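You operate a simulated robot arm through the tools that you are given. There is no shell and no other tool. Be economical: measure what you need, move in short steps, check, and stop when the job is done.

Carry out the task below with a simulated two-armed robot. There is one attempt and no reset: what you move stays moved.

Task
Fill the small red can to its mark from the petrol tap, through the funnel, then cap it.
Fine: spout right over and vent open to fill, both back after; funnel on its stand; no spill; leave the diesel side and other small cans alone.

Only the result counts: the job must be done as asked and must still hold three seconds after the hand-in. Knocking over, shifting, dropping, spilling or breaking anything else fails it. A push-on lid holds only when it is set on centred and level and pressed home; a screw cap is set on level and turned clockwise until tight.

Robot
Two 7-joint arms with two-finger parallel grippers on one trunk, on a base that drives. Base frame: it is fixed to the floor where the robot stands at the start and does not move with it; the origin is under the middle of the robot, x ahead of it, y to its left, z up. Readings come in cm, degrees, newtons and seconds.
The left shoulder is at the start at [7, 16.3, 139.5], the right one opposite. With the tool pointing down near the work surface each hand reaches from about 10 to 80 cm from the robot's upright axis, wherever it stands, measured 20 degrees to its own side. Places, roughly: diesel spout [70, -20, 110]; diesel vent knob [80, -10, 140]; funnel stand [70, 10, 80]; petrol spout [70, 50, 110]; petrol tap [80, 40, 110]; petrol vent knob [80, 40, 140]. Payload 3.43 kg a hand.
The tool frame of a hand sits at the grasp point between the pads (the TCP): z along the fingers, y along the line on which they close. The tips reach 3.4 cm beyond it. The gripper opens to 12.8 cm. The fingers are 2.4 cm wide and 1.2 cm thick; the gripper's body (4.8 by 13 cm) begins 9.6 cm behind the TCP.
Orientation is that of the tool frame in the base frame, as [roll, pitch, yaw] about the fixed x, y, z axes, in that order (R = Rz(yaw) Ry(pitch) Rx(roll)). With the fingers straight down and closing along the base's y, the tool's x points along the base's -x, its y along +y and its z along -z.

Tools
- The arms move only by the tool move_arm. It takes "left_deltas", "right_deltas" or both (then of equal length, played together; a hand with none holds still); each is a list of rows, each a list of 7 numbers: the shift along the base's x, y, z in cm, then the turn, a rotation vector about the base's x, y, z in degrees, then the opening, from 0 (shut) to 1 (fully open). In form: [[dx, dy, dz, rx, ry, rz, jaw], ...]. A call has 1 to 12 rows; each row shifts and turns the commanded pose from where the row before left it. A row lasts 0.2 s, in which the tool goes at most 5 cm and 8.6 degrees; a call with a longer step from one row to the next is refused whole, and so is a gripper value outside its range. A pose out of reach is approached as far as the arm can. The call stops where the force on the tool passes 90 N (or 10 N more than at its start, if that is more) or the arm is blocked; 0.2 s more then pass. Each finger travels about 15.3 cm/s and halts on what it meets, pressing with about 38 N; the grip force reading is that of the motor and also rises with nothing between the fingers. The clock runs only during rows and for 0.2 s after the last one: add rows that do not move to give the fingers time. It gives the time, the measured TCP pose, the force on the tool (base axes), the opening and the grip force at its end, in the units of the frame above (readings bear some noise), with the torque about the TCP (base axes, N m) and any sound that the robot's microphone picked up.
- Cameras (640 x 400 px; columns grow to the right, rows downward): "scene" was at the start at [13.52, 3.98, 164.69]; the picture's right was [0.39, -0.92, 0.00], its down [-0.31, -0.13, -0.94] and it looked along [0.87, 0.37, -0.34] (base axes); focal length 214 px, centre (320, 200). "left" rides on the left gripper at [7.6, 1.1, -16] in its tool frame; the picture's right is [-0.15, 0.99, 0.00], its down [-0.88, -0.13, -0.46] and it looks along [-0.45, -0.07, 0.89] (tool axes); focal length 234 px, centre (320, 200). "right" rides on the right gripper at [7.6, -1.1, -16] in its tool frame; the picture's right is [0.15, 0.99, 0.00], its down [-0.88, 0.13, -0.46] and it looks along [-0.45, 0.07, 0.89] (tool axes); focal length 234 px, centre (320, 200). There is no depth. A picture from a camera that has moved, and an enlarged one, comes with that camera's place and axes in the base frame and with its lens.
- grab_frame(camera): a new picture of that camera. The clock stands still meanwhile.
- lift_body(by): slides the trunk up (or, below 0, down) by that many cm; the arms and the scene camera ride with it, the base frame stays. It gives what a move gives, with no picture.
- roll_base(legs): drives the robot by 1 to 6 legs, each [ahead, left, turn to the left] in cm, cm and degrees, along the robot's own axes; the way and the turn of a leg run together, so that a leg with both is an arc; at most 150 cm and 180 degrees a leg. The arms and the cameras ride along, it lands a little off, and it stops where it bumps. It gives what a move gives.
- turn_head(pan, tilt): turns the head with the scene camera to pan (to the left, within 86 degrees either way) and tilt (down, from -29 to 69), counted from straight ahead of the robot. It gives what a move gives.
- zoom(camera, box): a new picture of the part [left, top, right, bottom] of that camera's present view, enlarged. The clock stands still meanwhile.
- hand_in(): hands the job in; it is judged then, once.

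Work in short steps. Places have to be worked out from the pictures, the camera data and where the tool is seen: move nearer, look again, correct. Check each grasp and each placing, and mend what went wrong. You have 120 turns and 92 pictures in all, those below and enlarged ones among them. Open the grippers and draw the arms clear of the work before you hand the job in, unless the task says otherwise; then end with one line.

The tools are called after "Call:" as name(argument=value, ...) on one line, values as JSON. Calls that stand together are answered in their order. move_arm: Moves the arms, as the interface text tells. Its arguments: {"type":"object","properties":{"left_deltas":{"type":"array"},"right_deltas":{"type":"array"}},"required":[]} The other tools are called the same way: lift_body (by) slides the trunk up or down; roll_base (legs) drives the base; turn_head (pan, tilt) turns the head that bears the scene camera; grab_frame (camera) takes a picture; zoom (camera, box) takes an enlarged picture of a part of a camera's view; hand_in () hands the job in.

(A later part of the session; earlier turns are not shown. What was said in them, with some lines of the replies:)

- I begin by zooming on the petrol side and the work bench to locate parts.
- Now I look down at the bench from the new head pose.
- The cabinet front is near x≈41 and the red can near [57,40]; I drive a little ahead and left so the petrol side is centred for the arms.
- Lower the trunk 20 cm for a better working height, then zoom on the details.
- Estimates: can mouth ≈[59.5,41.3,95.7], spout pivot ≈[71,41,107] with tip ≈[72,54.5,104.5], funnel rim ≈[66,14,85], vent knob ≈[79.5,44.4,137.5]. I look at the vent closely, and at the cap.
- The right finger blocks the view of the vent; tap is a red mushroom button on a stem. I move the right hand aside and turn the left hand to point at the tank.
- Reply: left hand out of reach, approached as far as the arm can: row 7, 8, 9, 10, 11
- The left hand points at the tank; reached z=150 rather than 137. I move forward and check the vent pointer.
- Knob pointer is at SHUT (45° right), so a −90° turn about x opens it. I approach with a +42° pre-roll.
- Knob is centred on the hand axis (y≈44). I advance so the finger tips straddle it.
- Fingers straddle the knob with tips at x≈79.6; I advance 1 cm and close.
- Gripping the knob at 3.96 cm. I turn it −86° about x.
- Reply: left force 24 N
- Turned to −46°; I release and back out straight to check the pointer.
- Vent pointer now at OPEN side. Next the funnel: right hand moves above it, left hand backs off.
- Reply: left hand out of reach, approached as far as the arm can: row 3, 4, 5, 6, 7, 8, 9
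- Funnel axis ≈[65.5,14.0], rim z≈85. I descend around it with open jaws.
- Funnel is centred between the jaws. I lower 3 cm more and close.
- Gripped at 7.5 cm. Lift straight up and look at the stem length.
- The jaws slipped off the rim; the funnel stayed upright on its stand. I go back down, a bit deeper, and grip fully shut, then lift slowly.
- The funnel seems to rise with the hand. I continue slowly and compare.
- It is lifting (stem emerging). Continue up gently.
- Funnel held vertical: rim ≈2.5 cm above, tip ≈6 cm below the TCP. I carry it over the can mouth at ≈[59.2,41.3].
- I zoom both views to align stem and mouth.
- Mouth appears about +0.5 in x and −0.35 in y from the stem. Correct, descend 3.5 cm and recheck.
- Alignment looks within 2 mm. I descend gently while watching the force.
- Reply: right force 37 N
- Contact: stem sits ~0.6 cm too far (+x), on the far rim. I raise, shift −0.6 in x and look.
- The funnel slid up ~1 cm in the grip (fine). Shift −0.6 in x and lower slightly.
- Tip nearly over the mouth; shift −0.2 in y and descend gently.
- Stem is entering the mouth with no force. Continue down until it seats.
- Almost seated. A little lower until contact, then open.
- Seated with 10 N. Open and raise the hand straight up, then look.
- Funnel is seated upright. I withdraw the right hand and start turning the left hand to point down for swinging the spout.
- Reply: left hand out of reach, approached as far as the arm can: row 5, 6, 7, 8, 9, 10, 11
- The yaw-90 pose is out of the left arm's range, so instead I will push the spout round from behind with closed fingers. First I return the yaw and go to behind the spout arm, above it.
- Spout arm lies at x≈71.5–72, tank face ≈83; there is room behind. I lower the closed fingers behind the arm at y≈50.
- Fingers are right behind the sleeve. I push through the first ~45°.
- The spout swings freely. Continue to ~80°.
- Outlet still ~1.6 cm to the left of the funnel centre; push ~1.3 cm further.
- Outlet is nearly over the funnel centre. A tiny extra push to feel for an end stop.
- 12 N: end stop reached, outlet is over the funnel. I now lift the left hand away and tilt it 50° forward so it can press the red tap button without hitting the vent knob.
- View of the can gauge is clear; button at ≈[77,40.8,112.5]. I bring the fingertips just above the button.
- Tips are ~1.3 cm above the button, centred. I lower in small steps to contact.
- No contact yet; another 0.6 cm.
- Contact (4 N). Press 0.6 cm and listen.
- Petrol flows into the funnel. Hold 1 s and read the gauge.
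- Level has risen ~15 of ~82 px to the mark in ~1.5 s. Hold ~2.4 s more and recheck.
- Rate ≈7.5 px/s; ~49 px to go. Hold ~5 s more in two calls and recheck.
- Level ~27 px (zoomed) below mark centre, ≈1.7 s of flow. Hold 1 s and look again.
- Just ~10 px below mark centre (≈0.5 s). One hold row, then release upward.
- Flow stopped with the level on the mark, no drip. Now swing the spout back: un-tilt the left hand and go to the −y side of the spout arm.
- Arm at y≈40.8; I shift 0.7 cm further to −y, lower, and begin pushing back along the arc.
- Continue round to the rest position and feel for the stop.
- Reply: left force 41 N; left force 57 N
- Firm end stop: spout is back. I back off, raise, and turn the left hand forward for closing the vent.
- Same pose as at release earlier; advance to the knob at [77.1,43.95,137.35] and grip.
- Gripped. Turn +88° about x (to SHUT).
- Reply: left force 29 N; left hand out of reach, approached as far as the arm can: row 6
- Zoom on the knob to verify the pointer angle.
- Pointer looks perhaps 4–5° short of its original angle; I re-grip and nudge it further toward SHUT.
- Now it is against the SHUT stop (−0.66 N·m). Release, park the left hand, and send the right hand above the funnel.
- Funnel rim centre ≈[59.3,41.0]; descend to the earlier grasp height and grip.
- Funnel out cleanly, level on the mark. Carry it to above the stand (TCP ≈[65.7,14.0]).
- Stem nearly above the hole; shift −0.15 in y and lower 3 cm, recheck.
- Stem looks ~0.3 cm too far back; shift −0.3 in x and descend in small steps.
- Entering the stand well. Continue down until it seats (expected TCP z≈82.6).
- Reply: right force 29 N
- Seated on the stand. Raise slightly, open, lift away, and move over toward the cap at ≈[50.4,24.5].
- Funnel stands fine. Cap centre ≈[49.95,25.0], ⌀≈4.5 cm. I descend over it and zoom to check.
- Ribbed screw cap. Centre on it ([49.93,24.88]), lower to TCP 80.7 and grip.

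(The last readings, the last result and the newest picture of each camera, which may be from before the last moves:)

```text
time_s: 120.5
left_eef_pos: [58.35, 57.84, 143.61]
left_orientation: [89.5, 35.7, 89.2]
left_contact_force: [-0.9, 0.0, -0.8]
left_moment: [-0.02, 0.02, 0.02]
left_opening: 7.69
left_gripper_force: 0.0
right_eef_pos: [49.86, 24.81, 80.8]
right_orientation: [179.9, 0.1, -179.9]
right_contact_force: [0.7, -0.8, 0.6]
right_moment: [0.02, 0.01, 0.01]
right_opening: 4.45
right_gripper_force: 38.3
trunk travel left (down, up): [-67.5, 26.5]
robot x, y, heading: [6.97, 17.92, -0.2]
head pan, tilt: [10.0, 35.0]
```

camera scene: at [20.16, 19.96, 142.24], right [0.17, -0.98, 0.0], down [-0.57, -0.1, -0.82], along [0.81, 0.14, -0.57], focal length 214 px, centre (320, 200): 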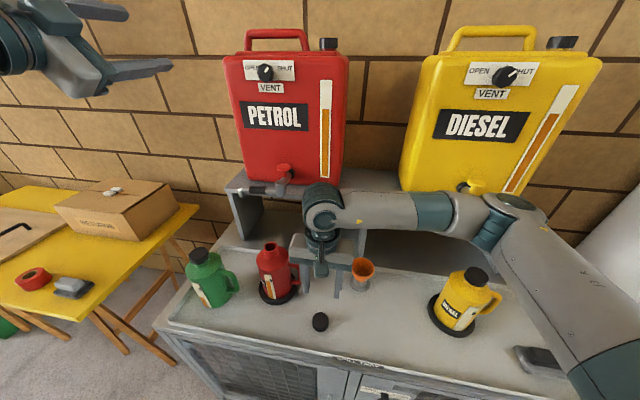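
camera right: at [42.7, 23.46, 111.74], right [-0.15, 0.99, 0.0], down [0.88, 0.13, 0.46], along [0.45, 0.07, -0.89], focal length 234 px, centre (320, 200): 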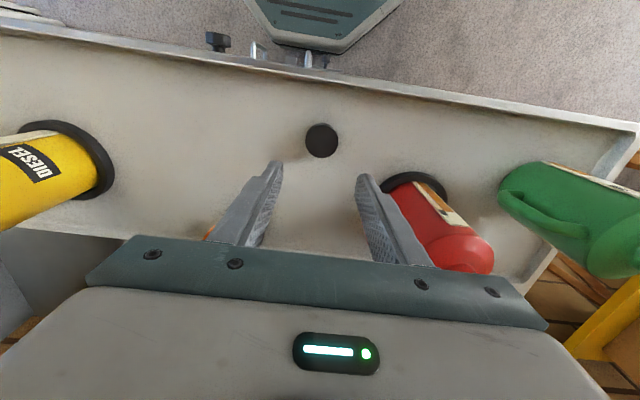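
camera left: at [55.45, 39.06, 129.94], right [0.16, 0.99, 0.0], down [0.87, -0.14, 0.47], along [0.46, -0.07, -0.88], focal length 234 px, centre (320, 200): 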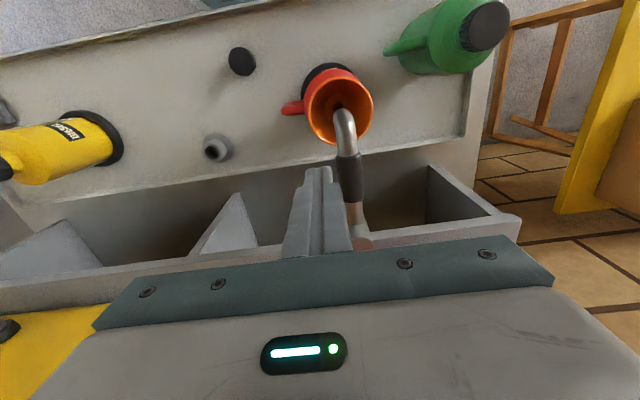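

Cap gripped (4.45 cm). Lift and carry it above the can mouth.

Call:
move_arm(right_deltas=[[0, 0, 1, 0, 0, 0, 0], [0, 0, 2, 0, 0, 0, 0], [0, 0, 3, 0, 0, 0, 0], [0, 0, 4, 0, 0, 0, 0], [0, 0, 4, 0, 0, 0, 0], [0, 0, 4, 0, 0, 0, 0], [0, 0, 4, 0, 0, 0, 0], [1.5, 3, 2, 0, 0, 0, 0], [2.2, 3.8, 0, 0, 0, 0, 0], [2.2, 3.8, 0, 0, 0, 0, 0], [2.2, 3.8, 0, 0, 0, 0, 0], [1.3, 1.8, 0, 0, 0, 0, 0]])

Call:
move_arm(right_deltas=[[0, 0, -0.8, 0, 0, 0, 0], [0, 0, -0.6, 0, 0, 0, 0], [0, 0, 0, 0, 0, 0, 0]])

Call:
zoom(camera="scene", box=[232, 200, 312, 260])

Call:
zoom(camera="right", box=[240, 90, 400, 190])

```text
time_s: 123.1
left_eef_pos: [58.4, 57.96, 143.5]
left_orientation: [89.5, 35.6, 89.1]
left_contact_force: [0.6, -0.6, -0.4]
left_moment: [0.01, 0.01, -0.01]
left_opening: 7.65
left_gripper_force: 0.0
right_eef_pos: [59.29, 40.99, 104.89]
right_orientation: [180.0, 0.0, 179.9]
right_contact_force: [-0.1, 0.0, -0.8]
right_moment: [-0.03, 0.0, 0.0]
right_opening: 4.45
right_gripper_force: 37.7
trunk travel left (down, up): [-67.5, 26.5]
robot x, y, heading: [6.86, 18.01, 0.1]
head pan, tilt: [10.0, 35.0]
```

```text
time_s: 123.9
left_eef_pos: [58.32, 57.75, 143.54]
left_orientation: [89.5, 35.8, 89.1]
left_contact_force: [0.0, -1.0, 0.1]
left_moment: [0.03, -0.03, 0.04]
left_opening: 7.68
left_gripper_force: 0.1
right_eef_pos: [59.2, 40.89, 103.53]
right_orientation: [179.9, 0.2, -180.0]
right_contact_force: [0.4, 0.6, 0.3]
right_moment: [0.01, 0.0, 0.02]
right_opening: 4.48
right_gripper_force: 37.5
trunk travel left (down, up): [-67.5, 26.5]
robot x, y, heading: [6.42, 17.94, -0.0]
head pan, tilt: [10.0, 35.0]
```

```text
6.67 times, centred on (272, 230) of scene
camera zoom: at [20.14, 19.91, 142.24], right [0.17, -0.98, 0.0], down [-0.56, -0.1, -0.82], along [0.81, 0.14, -0.57], focal length 1430 px, centre (640, 0)
```

zoom: 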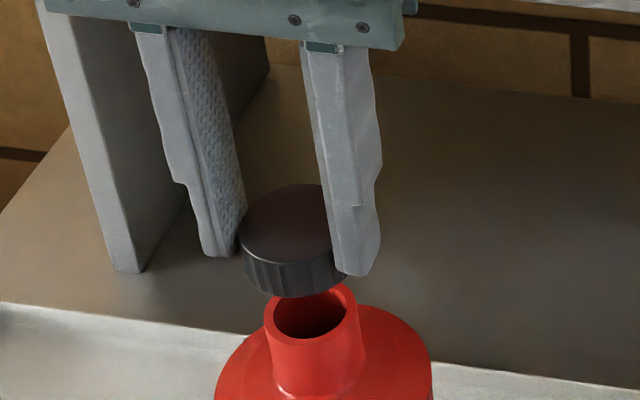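

```text
4.00 times, centred on (320, 140) of right
camera zoom: at [51.62, 39.82, 119.26], right [-0.15, 0.99, 0.0], down [0.88, 0.13, 0.46], along [0.45, 0.07, -0.89], focal length 937 px, centre (320, 440)
```

zoom: 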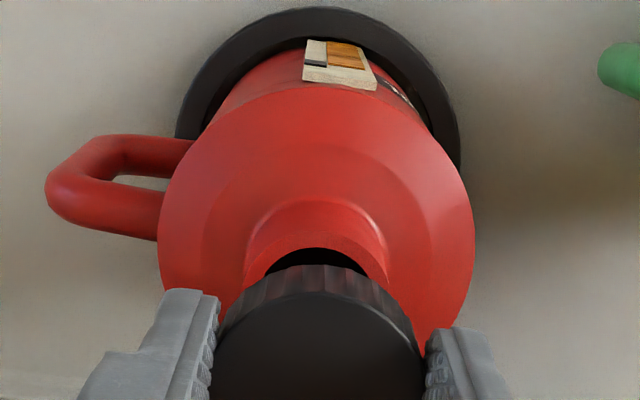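

Cap and mouth agree within ~1–2 mm. Descend gently to contact.

Call:
move_arm(right_deltas=[[0, -0.08, -0.6, 0, 0, 0, 0], [0, 0, -0.6, 0, 0, 0, 0], [0, 0, -0.5, 0, 0, 0, 0], [0, 0, -0.4, 0, 0, 0, 0], [0, 0, -0.3, 0, 0, 0, 0]])

Call:
zoom(camera="scene", box=[232, 200, 312, 260])

```text
time_s: 125.1
left_eef_pos: [58.35, 57.85, 143.55]
left_orientation: [89.6, 35.7, 89.1]
left_contact_force: [0.1, 0.5, -0.5]
left_moment: [0.02, 0.03, 0.01]
left_opening: 7.7
left_gripper_force: 0.0
right_eef_pos: [59.35, 40.88, 100.99]
right_orientation: [179.9, 0.1, 180.0]
right_contact_force: [-0.2, -0.4, 0.2]
right_moment: [-0.01, 0.0, 0.0]
right_opening: 4.5
right_gripper_force: 38.1
trunk travel left (down, up): [-67.5, 26.5]
robot x, y, heading: [6.64, 17.67, -0.3]
head pan, tilt: [10.0, 35.0]
```

```text
6.67 times, centred on (272, 230) of scene
camera zoom: at [20.16, 19.92, 142.24], right [0.17, -0.98, 0.0], down [-0.57, -0.1, -0.82], along [0.81, 0.14, -0.57], focal length 1430 px, centre (640, 0)
```

zoom: 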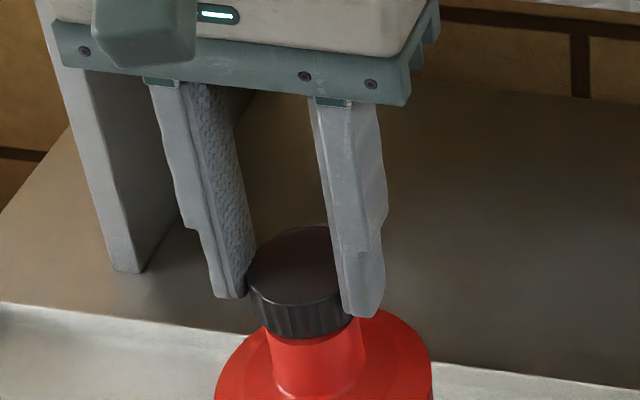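

In this view the cap sits ~0.25 cm to +y of the neck; shift −0.25 in y and continue down.

Call:
move_arm(right_deltas=[[-0.1, -0.25, 0, 0, 0, 0, 0], [0, 0, -0.3, 0, 0, 0, 0], [0, 0, -0.3, 0, 0, 0, 0], [0, 0, -0.3, 0, 0, 0, 0]])

```text
time_s: 126.1
left_eef_pos: [58.05, 57.81, 143.71]
left_orientation: [89.3, 35.5, 89.0]
left_contact_force: [0.7, -0.5, -0.3]
left_moment: [0.04, 0.02, 0.0]
left_opening: 7.69
left_gripper_force: 0.0
right_eef_pos: [59.06, 40.61, 100.66]
right_orientation: [179.6, 0.3, 179.8]
right_contact_force: [5.3, 0.7, 34.6]
right_moment: [0.23, 0.16, -0.07]
right_opening: 4.46
right_gripper_force: 38.1
trunk travel left (down, up): [-67.5, 26.5]
robot x, y, heading: [6.37, 18.08, 0.1]
head pan, tilt: [10.0, 35.0]
```

Contact 35 N with moments hinting contact on the +y/−x side. Ease up slightly and look once.

Call:
move_arm(right_deltas=[[0, 0, 0.3, 0, 0, 0, 0], [0, 0, 0, 0, 0, 0, 0]])

Call:
zoom(camera="scene", box=[252, 228, 292, 258])

```text
time_s: 126.7
left_eef_pos: [58.22, 57.81, 143.67]
left_orientation: [89.3, 35.6, 89.1]
left_contact_force: [-0.1, 0.0, -0.9]
left_moment: [0.01, -0.03, -0.03]
left_opening: 7.69
left_gripper_force: 0.1
right_eef_pos: [59.09, 40.55, 100.58]
right_orientation: [179.8, 0.3, 179.9]
right_contact_force: [6.4, 3.2, 28.9]
right_moment: [0.47, -0.08, -0.08]
right_opening: 4.44
right_gripper_force: 38.1
trunk travel left (down, up): [-67.5, 26.5]
robot x, y, heading: [6.43, 18.17, -0.2]
head pan, tilt: [10.0, 35.0]
```

```text
13.33 times, centred on (272, 243) of scene
camera zoom: at [19.96, 19.83, 142.27], right [0.17, -0.98, 0.0], down [-0.56, -0.1, -0.82], along [0.81, 0.14, -0.57], focal length 2860 px, centre (960, -373)
```

zoom: 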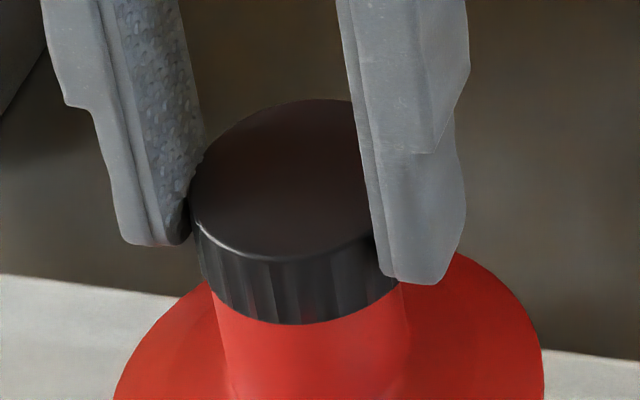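

The cap is level and within ~0.1–0.15 cm of centred; I nudge +0.12 in y and start turning clockwise (−z) with light downward feed.

Call:
move_arm(right_deltas=[[-0.05, 0.12, 0.1, 0, 0, 0, 0], [0, 0, 0, 0, 0, -8, 0], [0, 0, -0.05, 0, 0, -8, 0], [0, 0, -0.05, 0, 0, -8, 0], [0, 0, -0.05, 0, 0, -8, 0], [0, 0, -0.05, 0, 0, -8, 0], [0, 0, -0.05, 0, 0, -8, 0], [0, 0, -0.05, 0, 0, -8, 0], [0, 0, -0.05, 0, 0, -8, 0]])

```text
time_s: 128.7
left_eef_pos: [58.32, 57.85, 143.53]
left_orientation: [89.4, 35.7, 89.2]
left_contact_force: [0.3, 1.4, 0.5]
left_moment: [0.01, 0.01, -0.02]
left_opening: 7.68
left_gripper_force: 0.0
right_eef_pos: [59.23, 40.92, 100.12]
right_orientation: [179.9, 0.0, 115.9]
right_contact_force: [-0.9, 1.4, 0.1]
right_moment: [0.09, -0.02, 0.03]
right_opening: 4.45
right_gripper_force: 37.7
trunk travel left (down, up): [-67.5, 26.5]
robot x, y, heading: [6.85, 18.1, -0.3]
head pan, tilt: [10.0, 35.0]
```

It dropped in by ~0.5 cm with no load, centred at [59.23,40.92]. Press down lightly and continue turning.

Call:
move_arm(right_deltas=[[0, 0, -0.2, 0, 0, -4, 0], [0, 0, -0.1, 0, 0, -8, 0], [0, 0, -0.1, 0, 0, -8, 0], [0, 0, -0.05, 0, 0, -8, 0], [0, 0, -0.05, 0, 0, -8, 0], [0, 0, -0.05, 0, 0, -8, 0], [0, 0, -0.05, 0, 0, -8, 0]])

```text
time_s: 130.3
left_eef_pos: [58.37, 57.83, 143.43]
left_orientation: [89.5, 35.7, 89.0]
left_contact_force: [-0.5, -0.3, 0.3]
left_moment: [-0.01, 0.03, 0.0]
left_opening: 7.66
left_gripper_force: 0.1
right_eef_pos: [59.24, 40.83, 99.47]
right_orientation: [179.9, 0.1, 63.9]
right_contact_force: [1.3, 1.4, -0.1]
right_moment: [0.02, -0.1, 0.02]
right_opening: 4.45
right_gripper_force: 38.0
trunk travel left (down, up): [-67.5, 26.5]
robot x, y, heading: [6.56, 18.27, -0.2]
head pan, tilt: [10.0, 35.0]
```

Still free and sinking (99.47). Continue down with turning to feel the seat.

Call:
move_arm(right_deltas=[[0, 0, -0.15, 0, 0, -7, 0], [0, 0, -0.15, 0, 0, -7, 0], [0, 0, -0.15, 0, 0, -7, 0], [0, 0, -0.15, 0, 0, -7, 0], [0, 0, -0.1, 0, 0, -7, 0], [0, 0, -0.1, 0, 0, -7, 0]])

```text
time_s: 131.7
left_eef_pos: [58.1, 57.62, 143.79]
left_orientation: [89.2, 35.6, 89.0]
left_contact_force: [-0.7, 0.9, 0.1]
left_moment: [-0.01, 0.01, -0.01]
left_opening: 7.66
left_gripper_force: 0.1
right_eef_pos: [59.16, 40.57, 99.11]
right_orientation: [180.0, -0.3, 21.8]
right_contact_force: [13.6, 2.8, 45.3]
right_moment: [0.18, -0.57, 0.03]
right_opening: 4.47
right_gripper_force: 38.0
trunk travel left (down, up): [-67.5, 26.5]
robot x, y, heading: [6.47, 18.15, -0.1]
head pan, tilt: [10.0, 35.0]
```

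Bottomed axially (45 N) with no torque yet. Keep turning at this height to feel for tightness.

Call:
move_arm(right_deltas=[[0, 0, 0.1, 0, 0, -7, 0], [0, 0, 0, 0, 0, -8, 0], [0, 0, 0, 0, 0, -8, 0], [0, 0, 0, 0, 0, -8, 0], [0, 0, 0, 0, 0, -8, 0]])

```text
time_s: 132.9
left_eef_pos: [58.21, 57.6, 143.76]
left_orientation: [89.3, 35.5, 89.0]
left_contact_force: [-0.5, 0.3, -0.4]
left_moment: [-0.03, -0.03, 0.0]
left_opening: 7.67
left_gripper_force: 0.1
right_eef_pos: [59.03, 40.65, 99.04]
right_orientation: [-180.0, 0.0, -17.2]
right_contact_force: [10.7, -0.8, 40.7]
right_moment: [0.21, -0.15, -0.05]
right_opening: 4.49
right_gripper_force: 38.3
trunk travel left (down, up): [-67.5, 26.5]
robot x, y, heading: [6.68, 17.92, 0.1]
head pan, tilt: [10.0, 35.0]
```

Still no torque; look closely at the cap/neck.

Call:
zoom(camera="scene", box=[252, 228, 292, 258])

```text
13.33 times, centred on (272, 243) of scene
camera zoom: at [19.91, 19.72, 142.27], right [0.17, -0.98, 0.0], down [-0.56, -0.1, -0.82], along [0.81, 0.14, -0.57], focal length 2860 px, centre (960, -373)
```

zoom: 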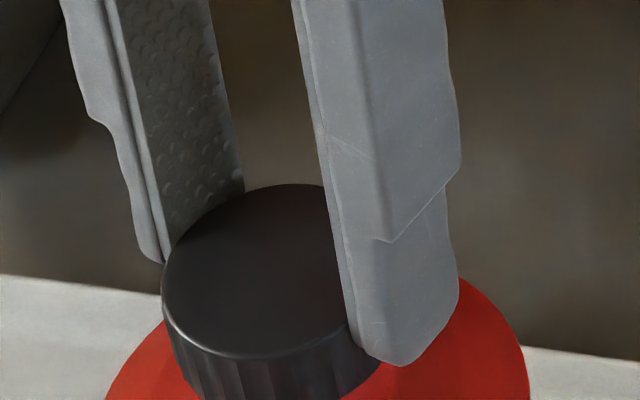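

The cap has gone well down over the neck. I release, lift, and look at it.

Call:
move_arm(right_deltas=[[0, 0, 0.2, 0, 0, 0, 0.45], [0, 0, 0, 0, 0, 0, 0.55], [0, 0, 0, 0, 0, 0, 0.55], [0, 0, 2, 0, 0, 8, 0.55], [0, 0, 3, 0, 0, 8, 0.55], [0, 0, 3, 0, 0, 8, 0.55], [0, 0, 0, 0, 0, 8, 0.55], [0, 0, 0, 0, 0, 8, 0.55], [0, 0, 0, 0, 0, 8, 0.55], [0, 0, 0, 0, 0, 8, 0.55], [0, 0, 0, 0, 0, 8, 0.55]])

Call:
zoom(camera="scene", box=[240, 225, 312, 285])

```text
time_s: 135.3
left_eef_pos: [58.31, 57.82, 143.56]
left_orientation: [89.6, 35.6, 89.2]
left_contact_force: [-0.1, -0.2, 0.6]
left_moment: [-0.04, 0.03, -0.06]
left_opening: 7.71
left_gripper_force: 0.0
right_eef_pos: [59.23, 40.71, 107.05]
right_orientation: [179.8, 0.1, 47.1]
right_contact_force: [-0.9, 0.7, -0.5]
right_moment: [0.01, 0.0, 0.02]
right_opening: 7.04
right_gripper_force: 0.1
trunk travel left (down, up): [-67.5, 26.5]
robot x, y, heading: [6.36, 17.98, 0.1]
head pan, tilt: [10.0, 35.0]
```

```text
6.67 times, centred on (276, 255) of scene
camera zoom: at [20.15, 19.92, 142.24], right [0.17, -0.98, 0.0], down [-0.56, -0.1, -0.82], along [0.81, 0.14, -0.57], focal length 1430 px, centre (613, -167)
```

zoom: 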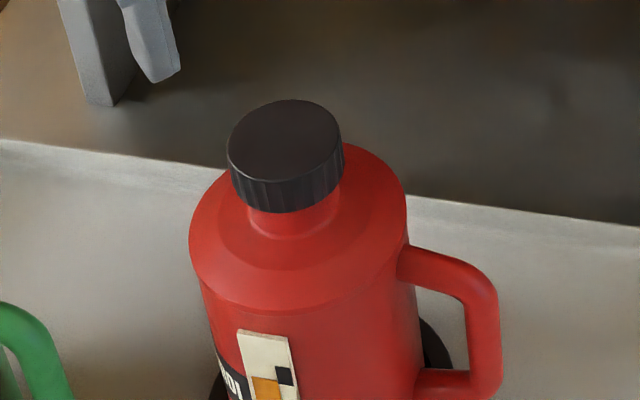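

Cap sits level and centred, about 1.4 cm down on the neck. I rewind the wrist, regrip and keep turning clockwise until torque appears.

Call:
move_arm(right_deltas=[[0, 0, 0, 0, 0, 8.5, 0.55], [0, 0, 0, 0, 0, 8.5, 0.55], [0, 0, 0, 0, 0, 8.5, 0.55], [0, 0, 0, 0, 0, 8.5, 0.55], [0, 0, 0, 0, 0, 8.5, 0.55], [0, 0, 0, 0, 0, 8.5, 0.55], [0, 0, 0, 0, 0, 8.5, 0.55], [0, 0, 0, 0, 0, 8.5, 0.55], [0, 0, 0, 0, 0, 8.5, 0.55], [0, 0, 0, 0, 0, 8.5, 0.55], [0, 0, 0, 0, 0, 8.5, 0.55], [0, 0, 0, 0, 0, 8.5, 0.55]])

Call:
move_arm(right_deltas=[[0, 0.1, -3, 0, 0, 8.5, 0.55], [0, 0, -2.5, 0, 0, 8.5, 0.55], [0, 0, -1.5, 0, 0, 0, 0.55], [0, 0, -0.8, 0, 0, 0, 0.55], [0, 0, 0, 0, 0, 0, 0.3], [0, 0, 0, 0, 0, 0, 0], [0, 0, 0, 0, 0, 0, 0]])

```text
time_s: 137.9
left_eef_pos: [58.42, 57.83, 143.58]
left_orientation: [89.4, 35.6, 89.1]
left_contact_force: [0.3, 0.9, 0.1]
left_moment: [-0.02, 0.0, 0.01]
left_opening: 7.67
left_gripper_force: 0.0
right_eef_pos: [59.16, 40.84, 106.92]
right_orientation: [179.9, 0.1, 149.2]
right_contact_force: [-0.4, 0.2, 0.4]
right_moment: [-0.02, 0.01, 0.0]
right_opening: 7.05
right_gripper_force: 0.0
trunk travel left (down, up): [-67.5, 26.5]
robot x, y, heading: [6.49, 17.65, 0.0]
head pan, tilt: [10.0, 35.0]
```

```text
time_s: 139.5
left_eef_pos: [58.43, 57.85, 143.58]
left_orientation: [89.5, 35.8, 89.1]
left_contact_force: [-0.1, 0.1, -0.5]
left_moment: [-0.01, 0.02, 0.02]
left_opening: 7.69
left_gripper_force: 0.1
right_eef_pos: [59.14, 40.81, 99.22]
right_orientation: [179.8, 0.1, 165.9]
right_contact_force: [0.6, -0.5, 0.6]
right_moment: [-0.01, -0.08, 0.03]
right_opening: 4.47
right_gripper_force: 38.1
trunk travel left (down, up): [-67.5, 26.5]
robot x, y, heading: [6.43, 17.86, -0.3]
head pan, tilt: [10.0, 35.0]
```

Regripped at 4.47. Turn clockwise 80°.

Call:
move_arm(right_deltas=[[0, 0, -0.1, 0, 0, -8, 0], [0, 0, -0.05, 0, 0, -8, 0], [0, 0, 0, 0, 0, -8, 0], [0, 0, 0, 0, 0, -8, 0], [0, 0, 0, 0, 0, -8, 0], [0, 0, 0, 0, 0, -8, 0], [0, 0, 0, 0, 0, -8, 0], [0, 0, 0, 0, 0, -8, 0], [0, 0, 0, 0, 0, -8, 0], [0, 0, 0, 0, 0, -8, 0]])

```text
time_s: 141.7
left_eef_pos: [58.45, 57.83, 143.58]
left_orientation: [89.4, 35.6, 89.0]
left_contact_force: [-0.4, 0.4, 1.3]
left_moment: [0.0, 0.01, -0.01]
left_opening: 7.65
left_gripper_force: 0.1
right_eef_pos: [59.15, 40.89, 99.2]
right_orientation: [180.0, 0.1, 85.8]
right_contact_force: [7.2, 0.1, 13.4]
right_moment: [-0.05, -0.63, -0.01]
right_opening: 4.49
right_gripper_force: 37.8
trunk travel left (down, up): [-67.5, 26.5]
robot x, y, heading: [6.44, 18.53, 0.3]
head pan, tilt: [10.0, 35.0]
```

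No torque yet; keep turning.

Call:
move_arm(right_deltas=[[0, 0, 0, 0, 0, -8, 0], [0, 0, -0.05, 0, 0, -8, 0], [0, 0, 0, 0, 0, -8, 0], [0, 0, 0, 0, 0, -8, 0], [0, 0, 0, 0, 0, -8, 0], [0, 0, 0, 0, 0, -8, 0], [0, 0, 0, 0, 0, -8, 0], [0, 0, 0, 0, 0, -8, 0], [0, 0, 0, 0, 0, -8, 0], [0, 0, 0, 0, 0, -8, 0], [0, 0, 0, 0, 0, -8, 0]])

```text
time_s: 144.1
left_eef_pos: [58.33, 57.72, 143.59]
left_orientation: [89.5, 35.6, 89.2]
left_contact_force: [-0.1, 0.9, 0.8]
left_moment: [0.03, 0.02, 0.01]
left_opening: 7.67
left_gripper_force: 0.1
right_eef_pos: [59.15, 40.86, 99.06]
right_orientation: [179.9, 0.1, -2.2]
right_contact_force: [7.4, -2.6, 14.5]
right_moment: [-0.02, -0.81, -0.01]
right_opening: 4.47
right_gripper_force: 38.2
trunk travel left (down, up): [-67.5, 26.5]
robot x, y, heading: [6.53, 18.01, 0.0]
head pan, tilt: [10.0, 35.0]
```

Let me release, rewind, and inspect how far down the cap is.

Call:
move_arm(right_deltas=[[0, 0, 0, 0, 0, 0, 0.45], [0, 0, 0, 0, 0, 0, 0.55], [0, 0, 2, 0, 0, 8, 0.55], [0, 0, 3, 0, 0, 8.5, 0.55], [0, 0, 3, 0, 0, 8.5, 0.55], [0, 0, 0, 0, 0, 8.5, 0.55], [0, 0, 0, 0, 0, 8.5, 0.55], [0, 0, 0, 0, 0, 8.5, 0.55], [0, 0, 0, 0, 0, 8.5, 0.55], [0, 0, 0, 0, 0, 8.5, 0.55], [0, 0, 0, 0, 0, 8.5, 0.55], [0, 0, 0, 0, 0, 8.5, 0.55]])

Call:
zoom(camera="scene", box=[180, 225, 312, 300])

```text
time_s: 146.7
left_eef_pos: [58.35, 57.82, 143.57]
left_orientation: [89.4, 35.8, 89.1]
left_contact_force: [0.1, -0.4, -0.9]
left_moment: [0.0, -0.02, 0.03]
left_opening: 7.68
left_gripper_force: 0.0
right_eef_pos: [59.21, 40.8, 106.95]
right_orientation: [179.9, 0.1, 82.6]
right_contact_force: [-0.2, 0.4, 0.4]
right_moment: [0.01, 0.01, 0.0]
right_opening: 7.04
right_gripper_force: 0.0
trunk travel left (down, up): [-67.5, 26.5]
robot x, y, heading: [6.66, 18.35, 0.1]
head pan, tilt: [10.0, 35.0]
```

```text
4.85 times, centred on (246, 262) of scene
camera zoom: at [20.16, 19.92, 142.24], right [0.17, -0.98, 0.0], down [-0.57, -0.1, -0.82], along [0.81, 0.14, -0.57], focal length 1040 px, centre (679, -103)
```

zoom: 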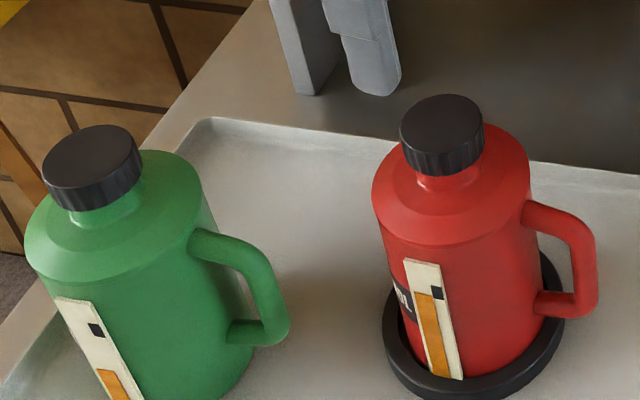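

Cap height matches that of the green can's closed cap. I do another full clockwise cycle with a deeper grip, watching for torque.

Call:
move_arm(right_deltas=[[0, 0, 0, 0, 0, 8.5, 0.55], [0, 0, 0, 0, 0, 8.5, 0.55], [0, 0, 0, 0, 0, 8.5, 0.55], [0, 0, 0, 0, 0, 8.5, 0.55], [0, 0, -1, 0, 0, 8.5, 0.55], [0, 0, -2, 0, 0, 8.5, 0.55], [0, 0, -2, 0, 0, 8.5, 0.55], [0, 0, -2, 0, 0, 8.5, 0.55], [0, 0, -1.3, 0, 0, 8.5, 0.55], [0, 0, 0, 0, 0, 8.5, 0.3], [0, 0, 0, 0, 0, 0, 0], [0, 0, 0, 0, 0, 0, 0]])

Call:
move_arm(right_deltas=[[0, 0, -0.1, 0, 0, -8, 0], [0, 0, -0.05, 0, 0, -8, 0], [0, 0, 0, 0, 0, -8, 0], [0, 0, 0, 0, 0, -8, 0], [0, 0, 0, 0, 0, -8, 0], [0, 0, 0, 0, 0, -8, 0], [0, 0, 0, 0, 0, -8, 0], [0, 0, 0, 0, 0, -8, 0]])

```text
time_s: 149.3
left_eef_pos: [58.34, 57.89, 143.59]
left_orientation: [89.5, 35.6, 89.1]
left_contact_force: [0.1, 0.2, -0.1]
left_moment: [0.0, 0.01, -0.01]
left_opening: 7.69
left_gripper_force: 0.0
right_eef_pos: [59.08, 40.85, 98.62]
right_orientation: [179.9, 0.1, 167.5]
right_contact_force: [0.5, -1.5, 0.5]
right_moment: [0.0, -0.15, -0.01]
right_opening: 4.53
right_gripper_force: 38.0
trunk travel left (down, up): [-67.5, 26.5]
robot x, y, heading: [6.59, 17.91, 0.3]
head pan, tilt: [10.0, 35.0]
```

```text
time_s: 151.1
left_eef_pos: [58.38, 57.83, 143.59]
left_orientation: [89.5, 35.5, 89.1]
left_contact_force: [0.2, 0.3, 0.0]
left_moment: [-0.02, 0.01, 0.04]
left_opening: 7.7
left_gripper_force: 0.1
right_eef_pos: [59.27, 40.76, 98.66]
right_orientation: [179.8, 0.1, 103.3]
right_contact_force: [6.5, -1.1, 13.3]
right_moment: [-0.18, -0.52, 0.45]
right_opening: 4.54
right_gripper_force: 37.9
trunk travel left (down, up): [-67.5, 26.5]
robot x, y, heading: [6.63, 17.8, -0.3]
head pan, tilt: [10.0, 35.0]
```

Torque appears (0.45 N·m). Keep tightening.

Call:
move_arm(right_deltas=[[0, 0, 0, 0, 0, -8, 0], [0, 0, 0, 0, 0, -8, 0], [0, 0, 0, 0, 0, -8, 0]])

Call:
move_arm(right_deltas=[[0, 0, 0, 0, 0, -8, 0], [0, 0, 0, 0, 0, -8, 0], [0, 0, 0, 0, 0, -8, 0], [0, 0, 0, 0, 0, -8, 0]])

```text
time_s: 151.9
left_eef_pos: [58.3, 57.79, 143.6]
left_orientation: [89.4, 35.8, 89.1]
left_contact_force: [1.4, -0.9, -0.2]
left_moment: [0.01, 0.02, -0.03]
left_opening: 7.67
left_gripper_force: 0.1
right_eef_pos: [59.13, 40.9, 98.59]
right_orientation: [179.7, 0.2, 79.3]
right_contact_force: [10.7, 1.1, 16.9]
right_moment: [0.1, -1.02, 0.51]
right_opening: 4.49
right_gripper_force: 37.7
trunk travel left (down, up): [-67.5, 26.5]
robot x, y, heading: [6.21, 18.05, 0.0]
head pan, tilt: [10.0, 35.0]
```

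```text
time_s: 152.9
left_eef_pos: [58.28, 57.73, 143.62]
left_orientation: [89.4, 35.5, 89.2]
left_contact_force: [1.0, -0.3, -0.9]
left_moment: [0.01, 0.02, -0.02]
left_opening: 7.67
left_gripper_force: 0.1
right_eef_pos: [59.19, 40.8, 98.57]
right_orientation: [179.8, 0.2, 47.3]
right_contact_force: [11.1, 1.4, 22.5]
right_moment: [0.21, -0.82, 0.76]
right_opening: 4.53
right_gripper_force: 38.2
trunk travel left (down, up): [-67.5, 26.5]
robot x, y, heading: [6.48, 17.89, 0.1]
head pan, tilt: [10.0, 35.0]
```

Torque persists at ~0.5–0.76 while opening flutters over the ribs — jaws slip on a tight cap. Release, back off and inspect.

Call:
move_arm(right_deltas=[[0, 0, 0, 0, 0, 0, 0.45], [0, 0, 0, 0, 0, 0, 0.55], [0, 0, 2, 0, 0, 8, 0.55], [0, 0, 3, 0, 0, 8.5, 0.55], [0, 0, 4, 0, 0, 8.5, 0.55], [-0.5, -2, 2, 0, 0, 8.5, 0.55], [-0.5, -3, 0, 0, 0, 8.5, 0.55], [-0.5, -3, 0, 0, 0, 8.5, 0.55], [-0.5, -3, 0, 0, 0, 8.5, 0.55], [-0.5, -3, 0, 0, 0, 8.5, 0.55], [-0.5, -3, 0, 0, 0, 8.5, 0.55], [-0.5, -3, 0, 0, 0, 8.5, 0.55]])

Call:
zoom(camera="scene", box=[220, 225, 316, 309])

```text
time_s: 155.5
left_eef_pos: [58.27, 57.71, 143.6]
left_orientation: [89.5, 35.6, 89.1]
left_contact_force: [-0.3, -0.2, 0.0]
left_moment: [-0.03, 0.03, 0.02]
left_opening: 7.68
left_gripper_force: 0.0
right_eef_pos: [55.63, 20.73, 109.6]
right_orientation: [179.7, 0.1, 132.1]
right_contact_force: [0.0, -1.1, 0.2]
right_moment: [0.01, -0.02, 0.02]
right_opening: 7.06
right_gripper_force: 0.0
trunk travel left (down, up): [-67.5, 26.5]
robot x, y, heading: [6.49, 18.22, 0.2]
head pan, tilt: [10.0, 35.0]
```

```text
4.76 times, centred on (268, 267) of scene
camera zoom: at [20.15, 19.73, 142.24], right [0.17, -0.98, 0.0], down [-0.56, -0.1, -0.82], along [0.81, 0.14, -0.57], focal length 1021 px, centre (568, -119)
```

zoom: 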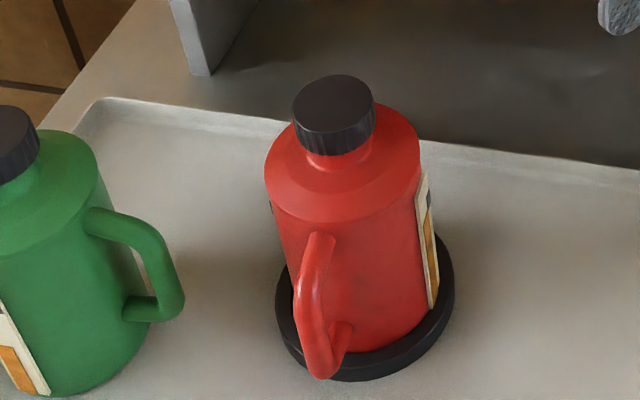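

The can turned with the cap, so the cap is at its stop. To be sure it is tight, I regrip and turn again while pressing down harder (more friction under the can).

Call:
move_arm(right_deltas=[[0.5, 3, 0, 0, 0, 8, 0.55], [0.5, 3, 0, 0, 0, 8, 0.55], [0.5, 3, 0, 0, 0, 8, 0.55], [0.5, 3, 0, 0, 0, 8, 0.55], [0.5, 3, 0, 0, 0, 0, 0.55], [0.5, 3, 0, 0, 0, 0, 0.55], [0.55, 2.1, -2, 0, 0, 0, 0.55], [0, 0, -4, 0, 0, 0, 0.55], [0, 0, -3, 0, 0, 0, 0.55], [0, 0, -1.7, 0, 0, 0, 0.55], [0, 0, 0, 0, 0, 0, 0], [0, 0, 0, 0, 0, 0, 0]])

Call:
move_arm(right_deltas=[[0, 0, -0.2, 0, 0, 0, 0], [0, 0, -0.15, 0, 0, 0, 0]])

```text
time_s: 158.1
left_eef_pos: [58.35, 57.85, 143.64]
left_orientation: [89.5, 35.6, 89.1]
left_contact_force: [-0.7, -0.7, 0.1]
left_moment: [0.01, -0.01, 0.03]
left_opening: 7.68
left_gripper_force: 0.0
right_eef_pos: [59.0, 40.91, 98.8]
right_orientation: [179.9, 0.1, 164.0]
right_contact_force: [-0.2, 0.2, 0.5]
right_moment: [0.31, -0.09, 0.04]
right_opening: 4.47
right_gripper_force: 37.6
trunk travel left (down, up): [-67.5, 26.5]
robot x, y, heading: [6.47, 18.01, 0.2]
head pan, tilt: [10.0, 35.0]
```

```text
time_s: 158.7
left_eef_pos: [58.18, 57.65, 143.67]
left_orientation: [89.3, 35.6, 89.0]
left_contact_force: [-0.2, -0.5, -1.0]
left_moment: [-0.01, 0.0, 0.0]
left_opening: 7.7
left_gripper_force: 0.0
right_eef_pos: [59.16, 40.87, 98.77]
right_orientation: [179.7, 0.2, 163.9]
right_contact_force: [-1.5, -4.6, 20.1]
right_moment: [0.31, -0.03, 0.0]
right_opening: 4.49
right_gripper_force: 37.7
trunk travel left (down, up): [-67.5, 26.5]
robot x, y, heading: [6.54, 17.55, -0.1]
head pan, tilt: [10.0, 35.0]
```

Pressing with 20 N; increase the press and turn clockwise.

Call:
move_arm(right_deltas=[[0, 0, -0.3, 0, 0, -3, 0], [0, 0, -0.2, 0, 0, -6, 0], [0, 0, 0, 0, 0, -6, 0], [0, 0, 0, 0, 0, -6, 0]])

Call:
move_arm(right_deltas=[[0, 0, -0.2, 0, 0, -6, 0], [0, 0, 0, 0, 0, -6, 0], [0, 0, 0, 0, 0, -6, 0]])

```text
time_s: 159.7
left_eef_pos: [57.95, 57.68, 143.75]
left_orientation: [89.3, 35.6, 88.9]
left_contact_force: [-0.6, 0.0, 0.1]
left_moment: [0.03, 0.0, 0.01]
left_opening: 7.71
left_gripper_force: 0.0
right_eef_pos: [58.98, 40.83, 98.18]
right_orientation: [179.7, 0.2, 142.9]
right_contact_force: [0.3, -0.1, 37.0]
right_moment: [-0.21, -0.08, 0.64]
right_opening: 4.51
right_gripper_force: 38.2
trunk travel left (down, up): [-67.5, 26.5]
robot x, y, heading: [6.55, 17.84, 0.2]
head pan, tilt: [10.0, 35.0]
```

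```text
time_s: 160.5
left_eef_pos: [58.23, 57.81, 143.67]
left_orientation: [89.4, 35.6, 89.0]
left_contact_force: [-0.4, -0.7, 0.0]
left_moment: [-0.03, 0.01, 0.01]
left_opening: 7.65
left_gripper_force: 0.1
right_eef_pos: [59.08, 40.76, 97.87]
right_orientation: [179.8, 0.2, 124.9]
right_contact_force: [3.9, 0.4, 28.4]
right_moment: [-0.11, -0.22, 0.56]
right_opening: 4.5
right_gripper_force: 37.9
trunk travel left (down, up): [-67.5, 26.5]
robot x, y, heading: [6.41, 17.76, -0.0]
head pan, tilt: [10.0, 35.0]
```

Torque holds at ~0.6 N·m (grip slip limit) with the cap at its stop. Release, retreat, and check the whole scene.

Call:
move_arm(right_deltas=[[0, 0, 0.1, 0, 0, 0, 0.45], [0, 0, 0, 0, 0, 0, 0.55], [0, 0, 0, 0, 0, 0, 0.55], [0, 0, 2, 0, 0, 0, 0.55], [0, 0, 3, 0, 0, 5, 0.55], [0, 0, 4, 0, 0, 5, 0.55], [0, 0, 4, 0, 0, 5, 0.55], [-1.5, -3.5, 2, 0, 0, 8, 0.55], [-1.5, -4, 0, 0, 0, 8, 0.55], [-1.5, -4, 0, 0, 0, 8, 0.55], [-1.5, -4, 0, 0, 0, 8, 0.7], [-1.5, -4, 0, 0, 0, 8, 0.8]])

Call:
zoom(camera="scene", box=[220, 225, 316, 309])

```text
time_s: 163.1
left_eef_pos: [58.32, 57.5, 143.63]
left_orientation: [89.5, 35.5, 89.1]
left_contact_force: [-1.2, 0.2, 0.2]
left_moment: [0.01, 0.0, 0.02]
left_opening: 7.69
left_gripper_force: 0.1
right_eef_pos: [51.56, 21.19, 112.88]
right_orientation: [179.8, 0.1, -179.9]
right_contact_force: [-0.2, -0.6, -0.1]
right_moment: [0.03, 0.03, -0.02]
right_opening: 10.24
right_gripper_force: 0.1
trunk travel left (down, up): [-67.5, 26.5]
robot x, y, heading: [6.68, 18.12, 0.1]
head pan, tilt: [10.0, 35.0]
```

```text
4.76 times, centred on (268, 267) of scene
camera zoom: at [20.14, 19.71, 142.25], right [0.17, -0.98, 0.0], down [-0.56, -0.1, -0.82], along [0.81, 0.14, -0.57], focal length 1021 px, centre (568, -119)
```

zoom: 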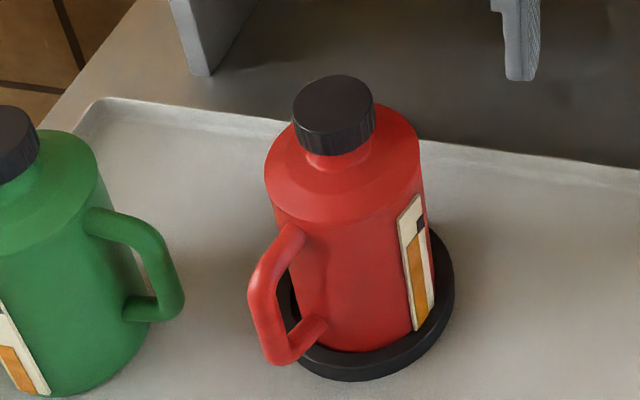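

The can turned ~30° with the ~39° hand turn, so the cap is stopped hard on its thread: tight. I draw both arms clear and take a final look.

Call:
move_arm(left_deltas=[[-1, 2, 1, 0, 0, 0, 0.8], [-1, 2, 1, 0, 0, 0, 1], [-1, 2, 1, 0, 0, 0, 1], [-1, 2, 1, 0, 0, 0, 1], [0, 0, 0, 0, 0, 0, 1]], right_deltas=[[-2, -3, 1, 0, 0, 0, 1], [-2, -3, 1, 0, 0, 0, 1], [-2, -3, 1, 0, 0, 0, 1], [-2, -3, 1, 0, 0, 0, 1], [-2, -3, 1, 0, 0, 0, 1]])

Call:
grab_frame(camera="scene")

Call:
zoom(camera="scene", box=[225, 50, 325, 200])

```text
time_s: 164.3
left_eef_pos: [54.28, 65.71, 147.66]
left_orientation: [89.4, 35.5, 89.1]
left_contact_force: [-0.8, -0.3, -0.2]
left_moment: [0.01, 0.02, 0.0]
left_opening: 12.78
left_gripper_force: 0.1
right_eef_pos: [41.6, 6.28, 117.9]
right_orientation: [179.7, 0.3, 180.0]
right_contact_force: [0.3, -0.4, -0.6]
right_moment: [0.04, 0.02, -0.01]
right_opening: 12.8
right_gripper_force: 0.1
trunk travel left (down, up): [-67.5, 26.5]
robot x, y, heading: [6.24, 18.11, 0.2]
head pan, tilt: [10.0, 35.0]
```

```text
2 pictures are left
camera scene: at [20.14, 19.78, 142.24], right [0.17, -0.98, 0.0], down [-0.56, -0.1, -0.82], along [0.81, 0.14, -0.57], focal length 214 px, centre (320, 200)
```

scene: 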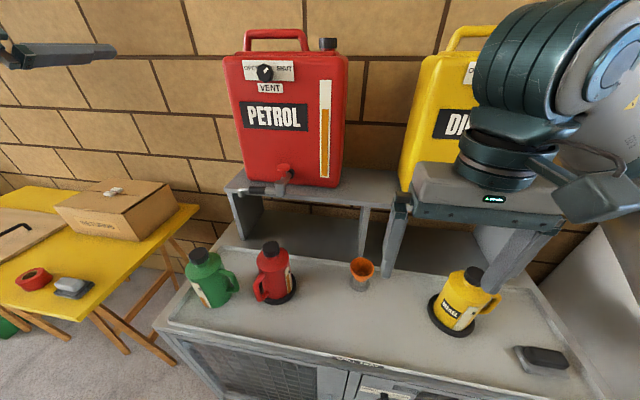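

```text
2.67 times, centred on (275, 125) of scene
camera zoom: at [20.14, 19.78, 142.24], right [0.17, -0.98, 0.0], down [-0.56, -0.1, -0.82], along [0.81, 0.14, -0.57], focal length 572 px, centre (440, 400)
```

zoom: 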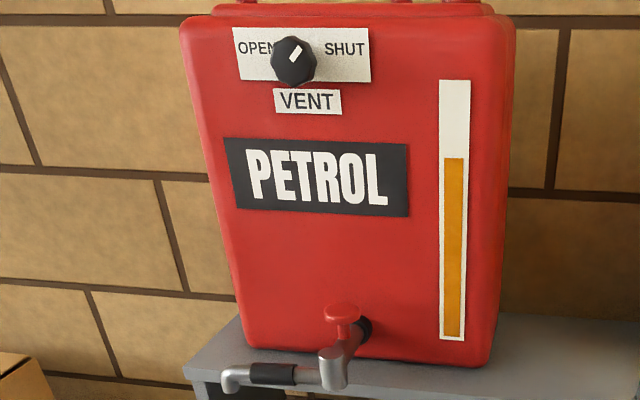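

The pictures show the vent at SHUT, the spout back, the funnel on its stand, the can filled to its mark and capped, and both hands clear. I hand in.

Call:
hand_in()

```text
The job is handed in.
```

I filled the small red can to its mark through the funnel and screwed its cap on to the stop. The spout and vent are back and the funnel is on its stand; I saw no spill and left the diesel side and the other small cans alone. While I tightened the cap, the red can turned round in its ring.
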